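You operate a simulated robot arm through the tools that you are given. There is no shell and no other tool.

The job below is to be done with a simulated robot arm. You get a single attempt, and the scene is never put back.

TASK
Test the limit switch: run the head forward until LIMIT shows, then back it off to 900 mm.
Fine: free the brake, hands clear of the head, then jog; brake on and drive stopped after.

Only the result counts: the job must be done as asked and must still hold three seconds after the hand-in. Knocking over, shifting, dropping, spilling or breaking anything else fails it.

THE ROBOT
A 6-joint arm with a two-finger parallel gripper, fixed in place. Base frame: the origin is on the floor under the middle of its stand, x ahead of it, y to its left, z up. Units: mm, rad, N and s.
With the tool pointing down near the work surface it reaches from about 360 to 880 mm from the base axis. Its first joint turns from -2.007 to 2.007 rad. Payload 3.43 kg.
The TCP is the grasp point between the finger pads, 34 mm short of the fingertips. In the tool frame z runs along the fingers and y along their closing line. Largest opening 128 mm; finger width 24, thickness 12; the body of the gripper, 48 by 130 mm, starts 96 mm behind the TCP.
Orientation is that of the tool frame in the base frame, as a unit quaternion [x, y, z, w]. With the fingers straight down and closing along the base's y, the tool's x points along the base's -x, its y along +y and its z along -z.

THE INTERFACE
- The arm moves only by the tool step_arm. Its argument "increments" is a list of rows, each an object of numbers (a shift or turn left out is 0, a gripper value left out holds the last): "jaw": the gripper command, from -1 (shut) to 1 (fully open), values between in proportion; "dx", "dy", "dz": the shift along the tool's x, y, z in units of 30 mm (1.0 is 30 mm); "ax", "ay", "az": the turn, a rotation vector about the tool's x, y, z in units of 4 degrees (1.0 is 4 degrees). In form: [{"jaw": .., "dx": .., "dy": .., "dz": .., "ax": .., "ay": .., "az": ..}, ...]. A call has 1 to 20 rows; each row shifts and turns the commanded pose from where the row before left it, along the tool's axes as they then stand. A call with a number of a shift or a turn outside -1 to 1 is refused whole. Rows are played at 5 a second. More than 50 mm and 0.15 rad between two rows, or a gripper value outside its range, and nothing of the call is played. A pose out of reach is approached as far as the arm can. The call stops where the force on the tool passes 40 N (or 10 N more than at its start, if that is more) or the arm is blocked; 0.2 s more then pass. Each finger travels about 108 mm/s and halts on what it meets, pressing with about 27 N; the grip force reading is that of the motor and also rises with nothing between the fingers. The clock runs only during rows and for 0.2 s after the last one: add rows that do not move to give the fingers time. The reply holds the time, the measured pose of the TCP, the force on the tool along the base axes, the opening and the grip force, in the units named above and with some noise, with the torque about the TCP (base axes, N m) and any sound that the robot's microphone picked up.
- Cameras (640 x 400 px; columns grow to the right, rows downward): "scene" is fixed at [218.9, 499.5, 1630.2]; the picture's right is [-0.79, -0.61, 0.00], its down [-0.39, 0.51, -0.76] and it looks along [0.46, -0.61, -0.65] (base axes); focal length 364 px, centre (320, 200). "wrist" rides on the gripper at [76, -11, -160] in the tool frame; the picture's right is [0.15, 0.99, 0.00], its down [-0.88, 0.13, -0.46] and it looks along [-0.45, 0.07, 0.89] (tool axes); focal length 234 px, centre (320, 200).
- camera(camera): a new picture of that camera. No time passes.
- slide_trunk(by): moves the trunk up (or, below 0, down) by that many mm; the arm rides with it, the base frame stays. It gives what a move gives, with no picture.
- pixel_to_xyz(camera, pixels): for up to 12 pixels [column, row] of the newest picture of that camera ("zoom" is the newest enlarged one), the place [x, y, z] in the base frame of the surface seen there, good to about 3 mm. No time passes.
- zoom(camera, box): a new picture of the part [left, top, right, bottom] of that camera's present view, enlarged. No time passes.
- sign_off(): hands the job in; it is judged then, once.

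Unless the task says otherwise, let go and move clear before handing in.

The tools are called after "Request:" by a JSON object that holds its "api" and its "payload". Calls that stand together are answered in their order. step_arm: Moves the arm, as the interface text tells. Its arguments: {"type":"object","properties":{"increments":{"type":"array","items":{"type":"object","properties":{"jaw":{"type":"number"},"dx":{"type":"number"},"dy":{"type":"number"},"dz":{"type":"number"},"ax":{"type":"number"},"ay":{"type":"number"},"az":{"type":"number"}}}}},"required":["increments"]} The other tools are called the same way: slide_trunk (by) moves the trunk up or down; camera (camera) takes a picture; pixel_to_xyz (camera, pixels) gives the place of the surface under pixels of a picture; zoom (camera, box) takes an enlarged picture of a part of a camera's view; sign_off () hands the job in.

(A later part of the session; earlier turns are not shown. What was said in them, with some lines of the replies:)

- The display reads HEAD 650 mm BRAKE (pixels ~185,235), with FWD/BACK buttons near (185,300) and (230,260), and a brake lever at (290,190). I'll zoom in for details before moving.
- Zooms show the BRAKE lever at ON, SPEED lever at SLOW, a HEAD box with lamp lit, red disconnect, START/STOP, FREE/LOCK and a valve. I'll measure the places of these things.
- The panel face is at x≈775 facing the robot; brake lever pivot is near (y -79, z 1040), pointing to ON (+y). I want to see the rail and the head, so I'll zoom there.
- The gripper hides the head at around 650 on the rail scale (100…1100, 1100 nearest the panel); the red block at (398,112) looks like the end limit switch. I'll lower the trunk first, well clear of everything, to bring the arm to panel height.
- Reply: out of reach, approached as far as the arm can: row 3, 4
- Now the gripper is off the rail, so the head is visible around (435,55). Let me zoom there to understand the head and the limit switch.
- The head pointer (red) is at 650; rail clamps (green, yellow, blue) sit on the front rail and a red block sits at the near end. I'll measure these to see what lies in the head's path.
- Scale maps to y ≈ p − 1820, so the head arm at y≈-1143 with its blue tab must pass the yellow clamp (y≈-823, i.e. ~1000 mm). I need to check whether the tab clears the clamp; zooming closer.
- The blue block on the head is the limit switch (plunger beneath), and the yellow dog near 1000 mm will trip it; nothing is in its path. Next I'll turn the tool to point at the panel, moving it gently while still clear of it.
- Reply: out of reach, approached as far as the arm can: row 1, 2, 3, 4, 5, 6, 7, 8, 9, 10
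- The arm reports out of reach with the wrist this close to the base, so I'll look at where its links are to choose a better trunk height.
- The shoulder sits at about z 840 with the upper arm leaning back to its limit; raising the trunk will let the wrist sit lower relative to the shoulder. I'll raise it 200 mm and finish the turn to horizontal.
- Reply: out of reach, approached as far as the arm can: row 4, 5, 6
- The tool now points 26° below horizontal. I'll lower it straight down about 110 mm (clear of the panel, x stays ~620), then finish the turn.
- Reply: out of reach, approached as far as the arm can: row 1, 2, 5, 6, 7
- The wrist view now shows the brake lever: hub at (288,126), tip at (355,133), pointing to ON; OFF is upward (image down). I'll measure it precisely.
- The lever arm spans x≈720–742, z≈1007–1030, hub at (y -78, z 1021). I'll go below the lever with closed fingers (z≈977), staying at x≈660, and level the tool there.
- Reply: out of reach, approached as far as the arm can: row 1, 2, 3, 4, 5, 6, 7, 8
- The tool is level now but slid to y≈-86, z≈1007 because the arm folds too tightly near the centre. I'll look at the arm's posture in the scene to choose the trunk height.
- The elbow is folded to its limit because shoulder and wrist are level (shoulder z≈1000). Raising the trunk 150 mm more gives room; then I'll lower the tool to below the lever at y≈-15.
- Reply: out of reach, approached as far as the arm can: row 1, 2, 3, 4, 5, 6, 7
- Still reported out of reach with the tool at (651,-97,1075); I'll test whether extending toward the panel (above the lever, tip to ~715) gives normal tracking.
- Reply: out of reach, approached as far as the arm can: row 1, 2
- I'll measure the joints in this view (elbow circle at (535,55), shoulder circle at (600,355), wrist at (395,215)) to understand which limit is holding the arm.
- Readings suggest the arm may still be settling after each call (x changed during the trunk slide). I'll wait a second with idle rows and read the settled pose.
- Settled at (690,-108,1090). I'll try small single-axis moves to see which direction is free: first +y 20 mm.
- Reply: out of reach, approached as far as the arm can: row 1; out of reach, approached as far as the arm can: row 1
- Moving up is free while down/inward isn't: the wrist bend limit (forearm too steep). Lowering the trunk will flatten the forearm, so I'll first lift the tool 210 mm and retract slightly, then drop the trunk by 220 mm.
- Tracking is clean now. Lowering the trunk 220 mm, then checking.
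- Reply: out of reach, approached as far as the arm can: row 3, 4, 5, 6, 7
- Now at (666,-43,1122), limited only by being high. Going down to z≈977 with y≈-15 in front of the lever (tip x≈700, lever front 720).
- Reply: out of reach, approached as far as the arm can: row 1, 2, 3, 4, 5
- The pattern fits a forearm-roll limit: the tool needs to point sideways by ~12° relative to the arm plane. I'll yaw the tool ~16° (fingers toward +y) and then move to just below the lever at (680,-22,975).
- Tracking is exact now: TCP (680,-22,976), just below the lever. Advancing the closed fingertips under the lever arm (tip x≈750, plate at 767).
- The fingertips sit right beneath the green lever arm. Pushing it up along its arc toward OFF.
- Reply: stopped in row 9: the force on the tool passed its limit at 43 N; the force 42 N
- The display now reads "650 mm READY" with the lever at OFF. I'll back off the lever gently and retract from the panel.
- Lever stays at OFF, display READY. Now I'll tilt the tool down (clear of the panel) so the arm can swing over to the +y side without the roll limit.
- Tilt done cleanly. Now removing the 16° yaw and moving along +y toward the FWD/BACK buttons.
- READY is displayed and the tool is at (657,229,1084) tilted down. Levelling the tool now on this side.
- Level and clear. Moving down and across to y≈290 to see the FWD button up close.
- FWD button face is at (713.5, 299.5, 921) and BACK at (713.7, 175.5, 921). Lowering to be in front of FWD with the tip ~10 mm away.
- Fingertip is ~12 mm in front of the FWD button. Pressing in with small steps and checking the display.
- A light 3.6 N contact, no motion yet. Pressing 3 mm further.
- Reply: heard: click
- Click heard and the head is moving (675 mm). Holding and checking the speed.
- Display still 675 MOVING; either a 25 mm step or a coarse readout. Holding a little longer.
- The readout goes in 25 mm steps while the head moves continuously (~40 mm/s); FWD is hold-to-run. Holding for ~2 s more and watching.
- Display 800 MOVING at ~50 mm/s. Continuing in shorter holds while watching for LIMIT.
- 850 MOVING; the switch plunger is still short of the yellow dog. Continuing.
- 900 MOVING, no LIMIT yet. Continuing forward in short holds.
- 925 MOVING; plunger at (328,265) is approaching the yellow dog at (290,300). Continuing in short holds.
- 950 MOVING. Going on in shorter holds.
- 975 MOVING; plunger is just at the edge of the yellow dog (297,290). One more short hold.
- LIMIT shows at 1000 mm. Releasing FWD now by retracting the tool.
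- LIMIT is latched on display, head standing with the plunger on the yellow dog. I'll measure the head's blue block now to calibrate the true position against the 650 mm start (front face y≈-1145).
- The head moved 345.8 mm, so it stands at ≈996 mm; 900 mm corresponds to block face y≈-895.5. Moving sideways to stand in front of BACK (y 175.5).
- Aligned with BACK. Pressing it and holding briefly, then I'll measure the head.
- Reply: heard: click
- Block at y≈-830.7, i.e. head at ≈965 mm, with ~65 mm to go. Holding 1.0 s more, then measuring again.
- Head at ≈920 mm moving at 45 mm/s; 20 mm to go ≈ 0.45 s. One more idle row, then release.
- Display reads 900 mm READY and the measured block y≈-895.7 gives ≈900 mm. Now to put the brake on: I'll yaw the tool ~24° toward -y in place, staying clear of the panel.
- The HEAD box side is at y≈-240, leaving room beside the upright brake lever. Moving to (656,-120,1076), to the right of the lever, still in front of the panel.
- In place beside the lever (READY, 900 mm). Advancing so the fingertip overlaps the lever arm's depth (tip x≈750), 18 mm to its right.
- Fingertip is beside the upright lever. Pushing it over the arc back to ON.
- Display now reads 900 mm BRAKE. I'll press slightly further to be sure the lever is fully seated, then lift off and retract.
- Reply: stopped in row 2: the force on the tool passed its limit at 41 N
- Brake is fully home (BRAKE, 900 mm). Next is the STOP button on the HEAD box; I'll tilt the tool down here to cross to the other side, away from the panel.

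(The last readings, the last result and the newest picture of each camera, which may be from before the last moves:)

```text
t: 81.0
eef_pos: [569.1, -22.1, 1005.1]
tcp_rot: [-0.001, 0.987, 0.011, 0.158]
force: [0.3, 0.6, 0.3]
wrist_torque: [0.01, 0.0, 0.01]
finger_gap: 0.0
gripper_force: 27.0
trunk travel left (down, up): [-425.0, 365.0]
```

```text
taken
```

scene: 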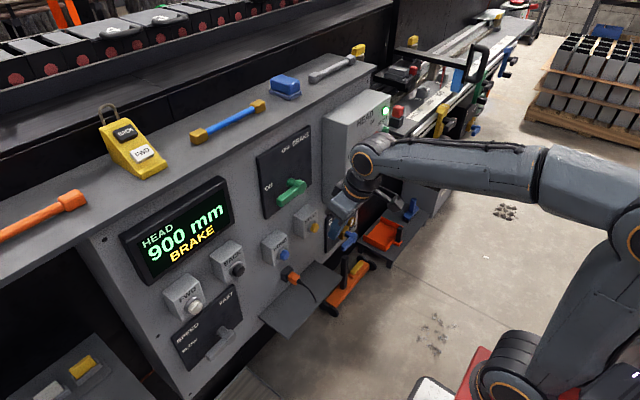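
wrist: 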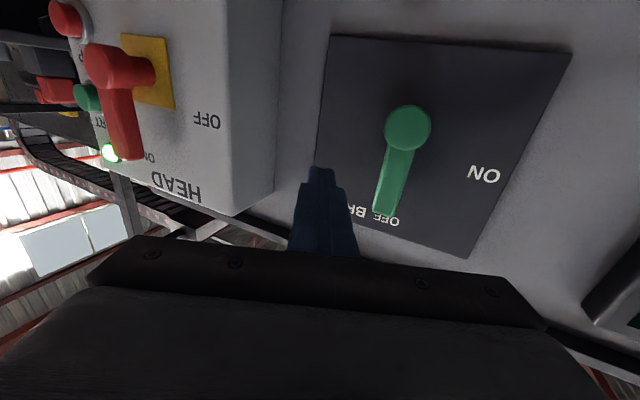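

Clear at (569,-22,1005). Moving along -y to in front of the HEAD box's STOP button, keeping x≈569 (well off the red handle at x≈648).

Request:
{"api": "step_arm", "payload": {"increments": [{"dy": -0.93}, {"dy": -0.93}, {"dy": -0.93}, {"dy": -0.93}, {"dy": -0.93}, {"dy": -0.93}, {"dy": -0.93}, {"dy": -0.93}, {"dy": -0.93}, {"dy": -0.93}, {"dy": -0.93}, {"dy": -0.93}, {"dy": -0.93}, {"dy": -0.93}, {"dy": -0.93}, {}, {}]}}

Request:
{"api": "camera", "payload": {"camera": "scene"}}

Request:
{"api": "camera", "payload": {"camera": "wrist"}}

```text
t: 84.6
eef_pos: [570.5, -440.4, 998.7]
tcp_rot: [0.0, 0.987, 0.011, 0.158]
force: [-0.1, -0.8, -0.7]
wrist_torque: [0.0, 0.01, -0.02]
finger_gap: 0.2
gripper_force: 27.3
trunk travel left (down, up): [-425.0, 365.0]
```

```text
taken
```

scene: 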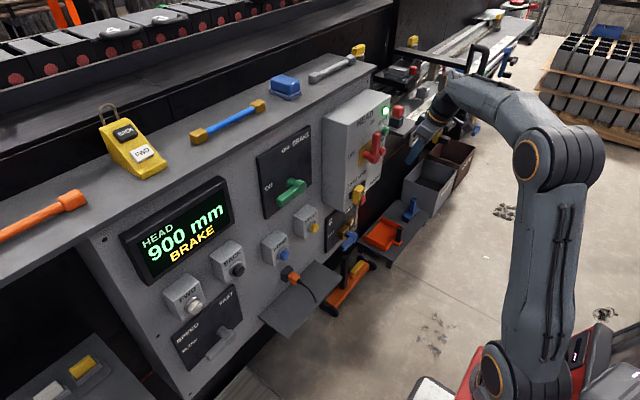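

```text
taken
```

wrist: 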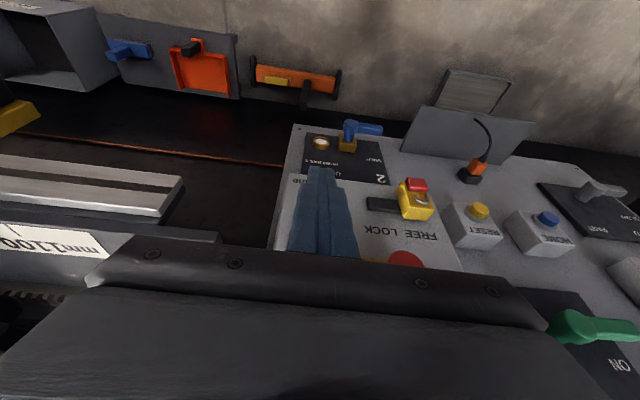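

Positioned at (570,-440,999), the head's handle is ~450 mm away. Levelling the tool here.

Request:
{"api": "step_arm", "payload": {"increments": [{"ay": -1}, {"ay": -1}, {"ay": -1}, {"ay": -1}, {"ay": -1}, {"ay": -1}, {"ay": -1}, {"ay": -1}, {"ay": -1}, {"ay": -1}, {"ay": -1}, {"ay": -1}, {"ay": -1}, {"ay": -1}, {"ay": -1}, {"ay": -1}, {"ay": -1}, {"ay": -1}, {}, {}]}}

Request:
{"api": "camera", "payload": {"camera": "wrist"}}

Request:
{"api": "camera", "payload": {"camera": "scene"}}

```text
t: 88.8
eef_pos: [571.6, -441.6, 997.3]
tcp_rot: [0.005, 0.705, 0.009, 0.709]
force: [-0.5, 0.3, -1.4]
wrist_torque: [-0.04, -0.01, 0.05]
finger_gap: 0.0
gripper_force: 26.7
trunk travel left (down, up): [-425.0, 365.0]
```

```text
taken
```

wrist: 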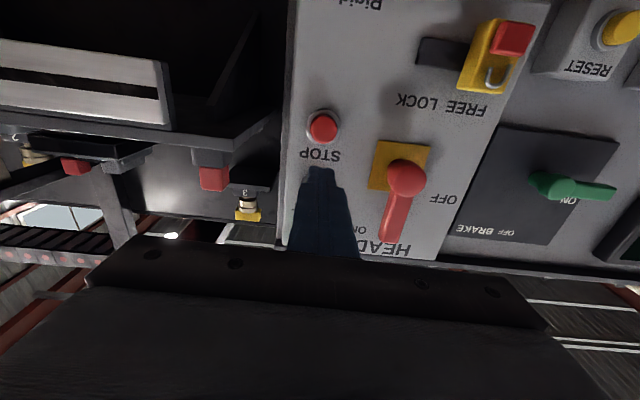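

```text
taken
```

scene: 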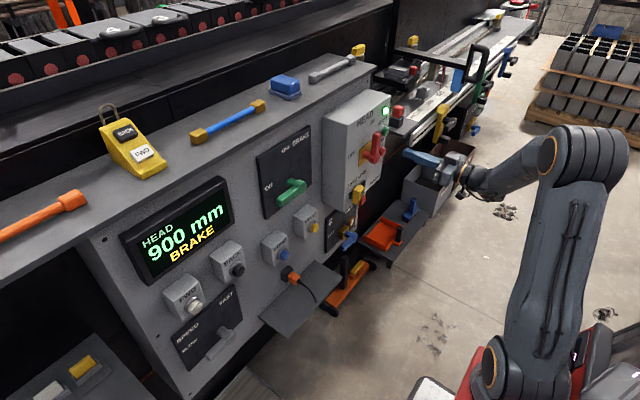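

The wrist view shows STOP at (323,128) directly ahead, with the START side and red handle apart from it. Measuring STOP precisely.

Request:
{"api": "pixel_to_xyz", "payload": {"camera": "wrist", "pixels": [[323, 128], [316, 128], [331, 128], [323, 120], [323, 137], [345, 120], [390, 190], [405, 180], [215, 178], [395, 230], [300, 120], [320, 157]]}}

Request:
{"api": "zoom", "payload": {"camera": "wrist", "box": [240, 60, 480, 260]}}

```text
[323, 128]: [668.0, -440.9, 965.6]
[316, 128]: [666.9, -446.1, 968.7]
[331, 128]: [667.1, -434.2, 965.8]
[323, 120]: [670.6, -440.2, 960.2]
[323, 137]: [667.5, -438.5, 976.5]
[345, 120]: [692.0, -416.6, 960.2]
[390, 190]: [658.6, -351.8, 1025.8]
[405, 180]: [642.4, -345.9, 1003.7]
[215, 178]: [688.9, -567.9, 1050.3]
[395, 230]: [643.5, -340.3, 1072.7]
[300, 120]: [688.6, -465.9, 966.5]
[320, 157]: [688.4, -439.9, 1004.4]
```

```text
2.00 times, centred on (360, 160) of wrist
```

zoom: 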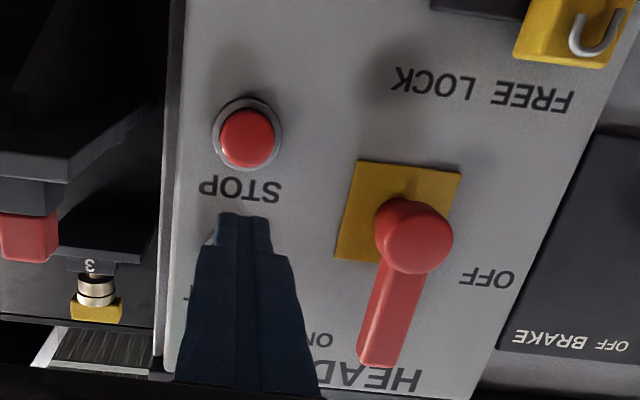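

STOP face is at (667.5,-440.5,967), nothing else within 65 mm in the approach. Moving down and forward to ~10 mm in front of it.

Request:
{"api": "step_arm", "payload": {"increments": [{"dx": 0.52, "dy": 0.03}, {"dx": 0.52}, {"dz": 0.8}, {"dz": 0.8}, {}, {}]}}

Request:
{"api": "camera", "payload": {"camera": "wrist"}}

Request:
{"api": "zoom", "payload": {"camera": "scene", "box": [320, 80, 480, 200]}}

```text
t: 90.2
eef_pos: [620.0, -439.7, 967.7]
tcp_rot: [0.006, 0.705, 0.009, 0.709]
force: [0.7, 0.1, -0.2]
wrist_torque: [0.0, -0.01, -0.01]
finger_gap: 0.0
gripper_force: 26.6
trunk travel left (down, up): [-425.0, 365.0]
```

```text
taken
```

wrist: 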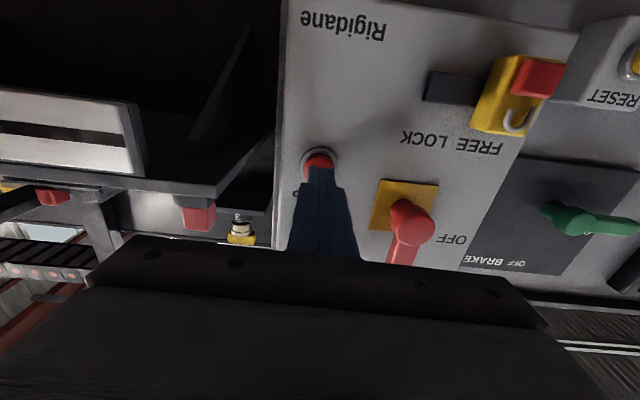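

```text
3.33 times, centred on (400, 140) of scene
```

zoom: 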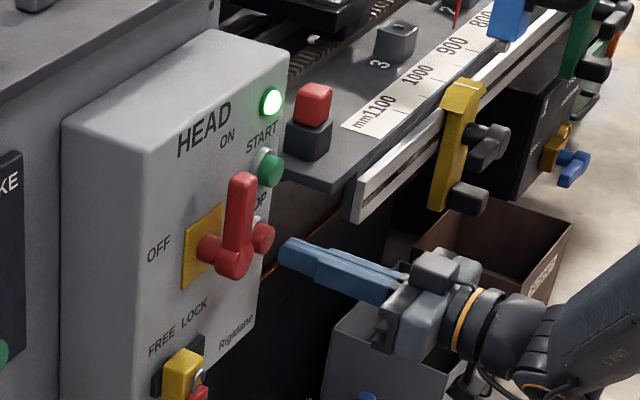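

Lined up on STOP with a ~13 mm gap. Pressing in small steps until it clicks.

Request:
{"api": "step_arm", "payload": {"increments": [{"dz": 0.5}, {"dz": 0.1}, {"dz": 0.08}]}}

Request:
{"api": "zoom", "payload": {"camera": "scene", "box": [320, 80, 480, 200]}}

Request:
{"api": "zoom", "payload": {"camera": "scene", "box": [110, 160, 270, 320]}}

```text
t: 91.0
eef_pos: [638.5, -439.9, 967.4]
tcp_rot: [0.007, 0.706, 0.009, 0.709]
force: [-3.6, 0.6, -1.4]
wrist_torque: [0.02, 0.04, 0.05]
finger_gap: 0.0
gripper_force: 26.7
trunk travel left (down, up): [-425.0, 365.0]
```

```text
3.33 times, centred on (400, 140) of scene
```

zoom: 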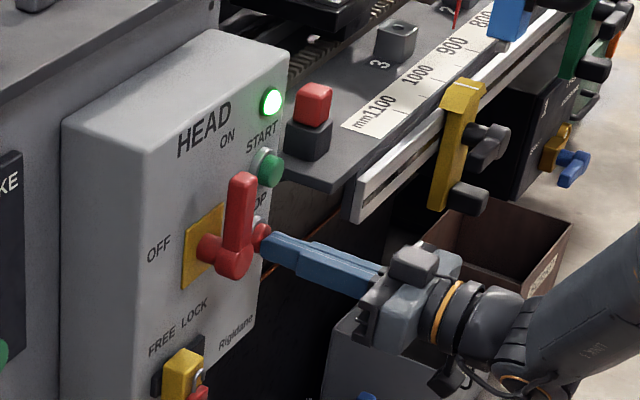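

```text
2.50 times, centred on (190, 240) of scene
```

zoom: 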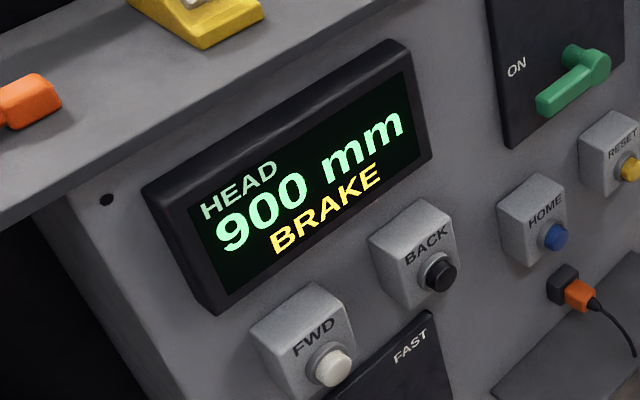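

Contact at 3.6 N but no click and the lamp still lit. Pressing 3–4 mm further.

Request:
{"api": "step_arm", "payload": {"increments": [{"dz": 0.1}, {"dz": 0.04}]}}

Request:
{"api": "zoom", "payload": {"camera": "scene", "box": [320, 80, 480, 200]}}

Request:
{"api": "zoom", "payload": {"camera": "scene", "box": [110, 160, 270, 320]}}

```text
t: 91.6
eef_pos: [641.7, -440.0, 967.3]
tcp_rot: [0.006, 0.705, 0.009, 0.709]
force: [-17.6, 4.9, -2.7]
wrist_torque: [-0.19, 0.06, 0.17]
finger_gap: 0.0
gripper_force: 26.9
trunk travel left (down, up): [-425.0, 365.0]
heard: click
```

```text
3.33 times, centred on (400, 140) of scene
```

zoom: 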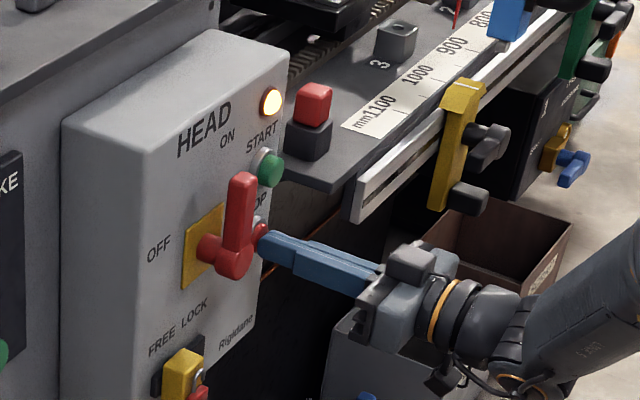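

```text
2.50 times, centred on (190, 240) of scene
```

zoom: 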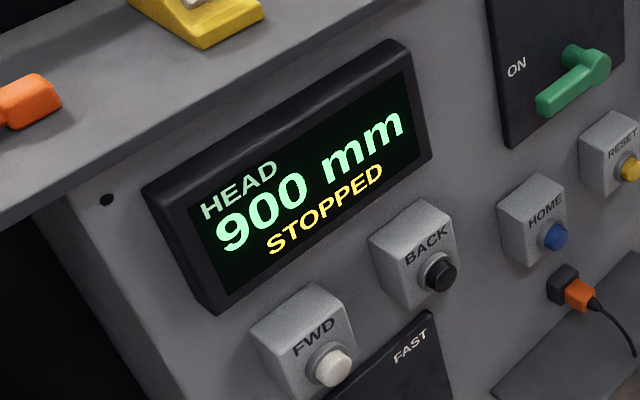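

Click heard, the lamp turned amber and the display says 900 mm STOPPED. Retracting straight back from the button.

Request:
{"api": "step_arm", "payload": {"increments": [{"dz": -0.5}, {"dz": -1}, {"dz": -1}, {"dz": -0.8}, {}, {}]}}

Request:
{"api": "camera", "payload": {"camera": "scene"}}

Request:
{"api": "zoom", "payload": {"camera": "scene", "box": [110, 120, 370, 282]}}

Request:
{"api": "zoom", "payload": {"camera": "scene", "box": [390, 40, 470, 100]}}

Request:
{"api": "pixel_to_xyz", "payload": {"camera": "zoom", "pixels": [[500, 225], [505, 250], [495, 270], [510, 290], [500, 310], [490, 300], [515, 235], [505, 280]]}}

```text
t: 93.0
eef_pos: [546.7, -439.6, 965.7]
tcp_rot: [0.007, 0.705, 0.008, 0.709]
force: [0.4, -0.5, -0.4]
wrist_torque: [-0.01, 0.02, 0.0]
finger_gap: 0.0
gripper_force: 27.0
trunk travel left (down, up): [-425.0, 365.0]
```

```text
taken
```

scene: 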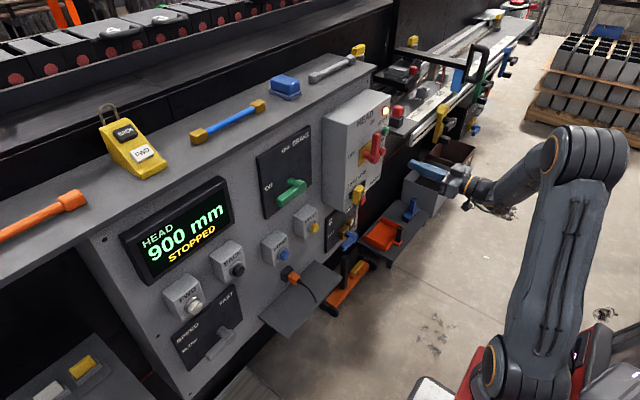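

```text
2.46 times, centred on (240, 201) of scene
```

zoom: 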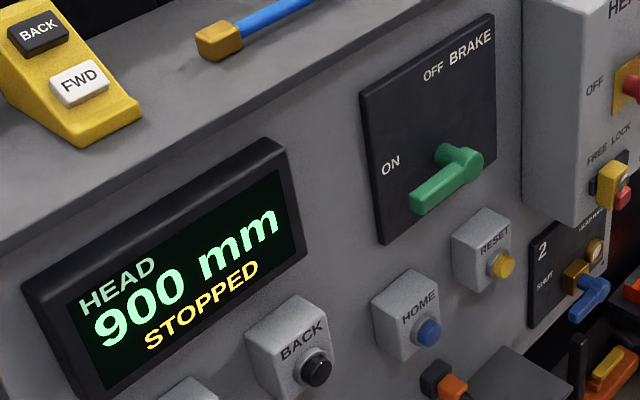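

```text
6.67 times, centred on (430, 70) of scene
```

zoom: 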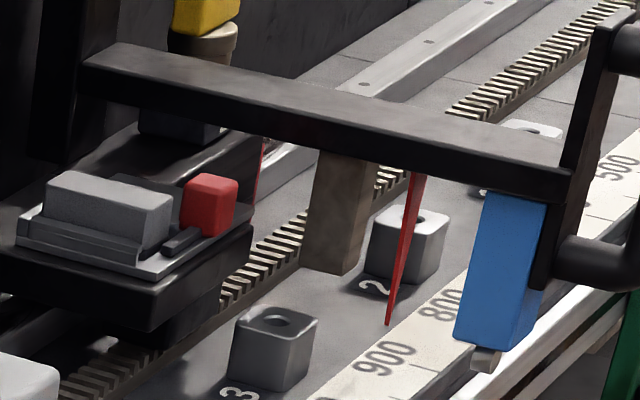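

```text
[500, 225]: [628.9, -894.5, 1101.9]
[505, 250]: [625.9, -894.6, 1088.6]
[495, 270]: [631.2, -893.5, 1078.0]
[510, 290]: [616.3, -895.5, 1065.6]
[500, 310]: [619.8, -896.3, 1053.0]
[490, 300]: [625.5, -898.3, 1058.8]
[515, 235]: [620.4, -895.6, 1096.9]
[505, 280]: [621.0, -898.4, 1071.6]
```

Display reads 900 mm STOPPED, the brake lever is at ON, the lamp is amber, the head is unchanged at y≈-895.8 (≈900 mm), and the arm is about 85 mm clear of the panel. LIMIT was shown before backing off, so I'm handing the job in.

Request:
{"api": "sign_off", "payload": {}}

```text
The job is handed in.
```

The limit switch test is done and handed in. The head ran forward until LIMIT showed, then backed off to 900 mm.

- **Limit:** LIMIT showed with the display at 1000 mm. I measured the head at about 996 mm, because the readout only moves in 25 mm steps.
- **Final position:** The display reads 900 mm, and the head measured within about 1 mm of that. It had not moved when I checked again after putting the brake on and stopping the drive.
- **Brake and drive:** The brake lever is back at ON and the drive is off. The display reads STOPPED and the HEAD lamp went from green to amber.
- **Clearance:** The gripper stayed well clear of the head while jogging. It is now retracted from the panel, and nothing else was knocked or shifted that I could see.
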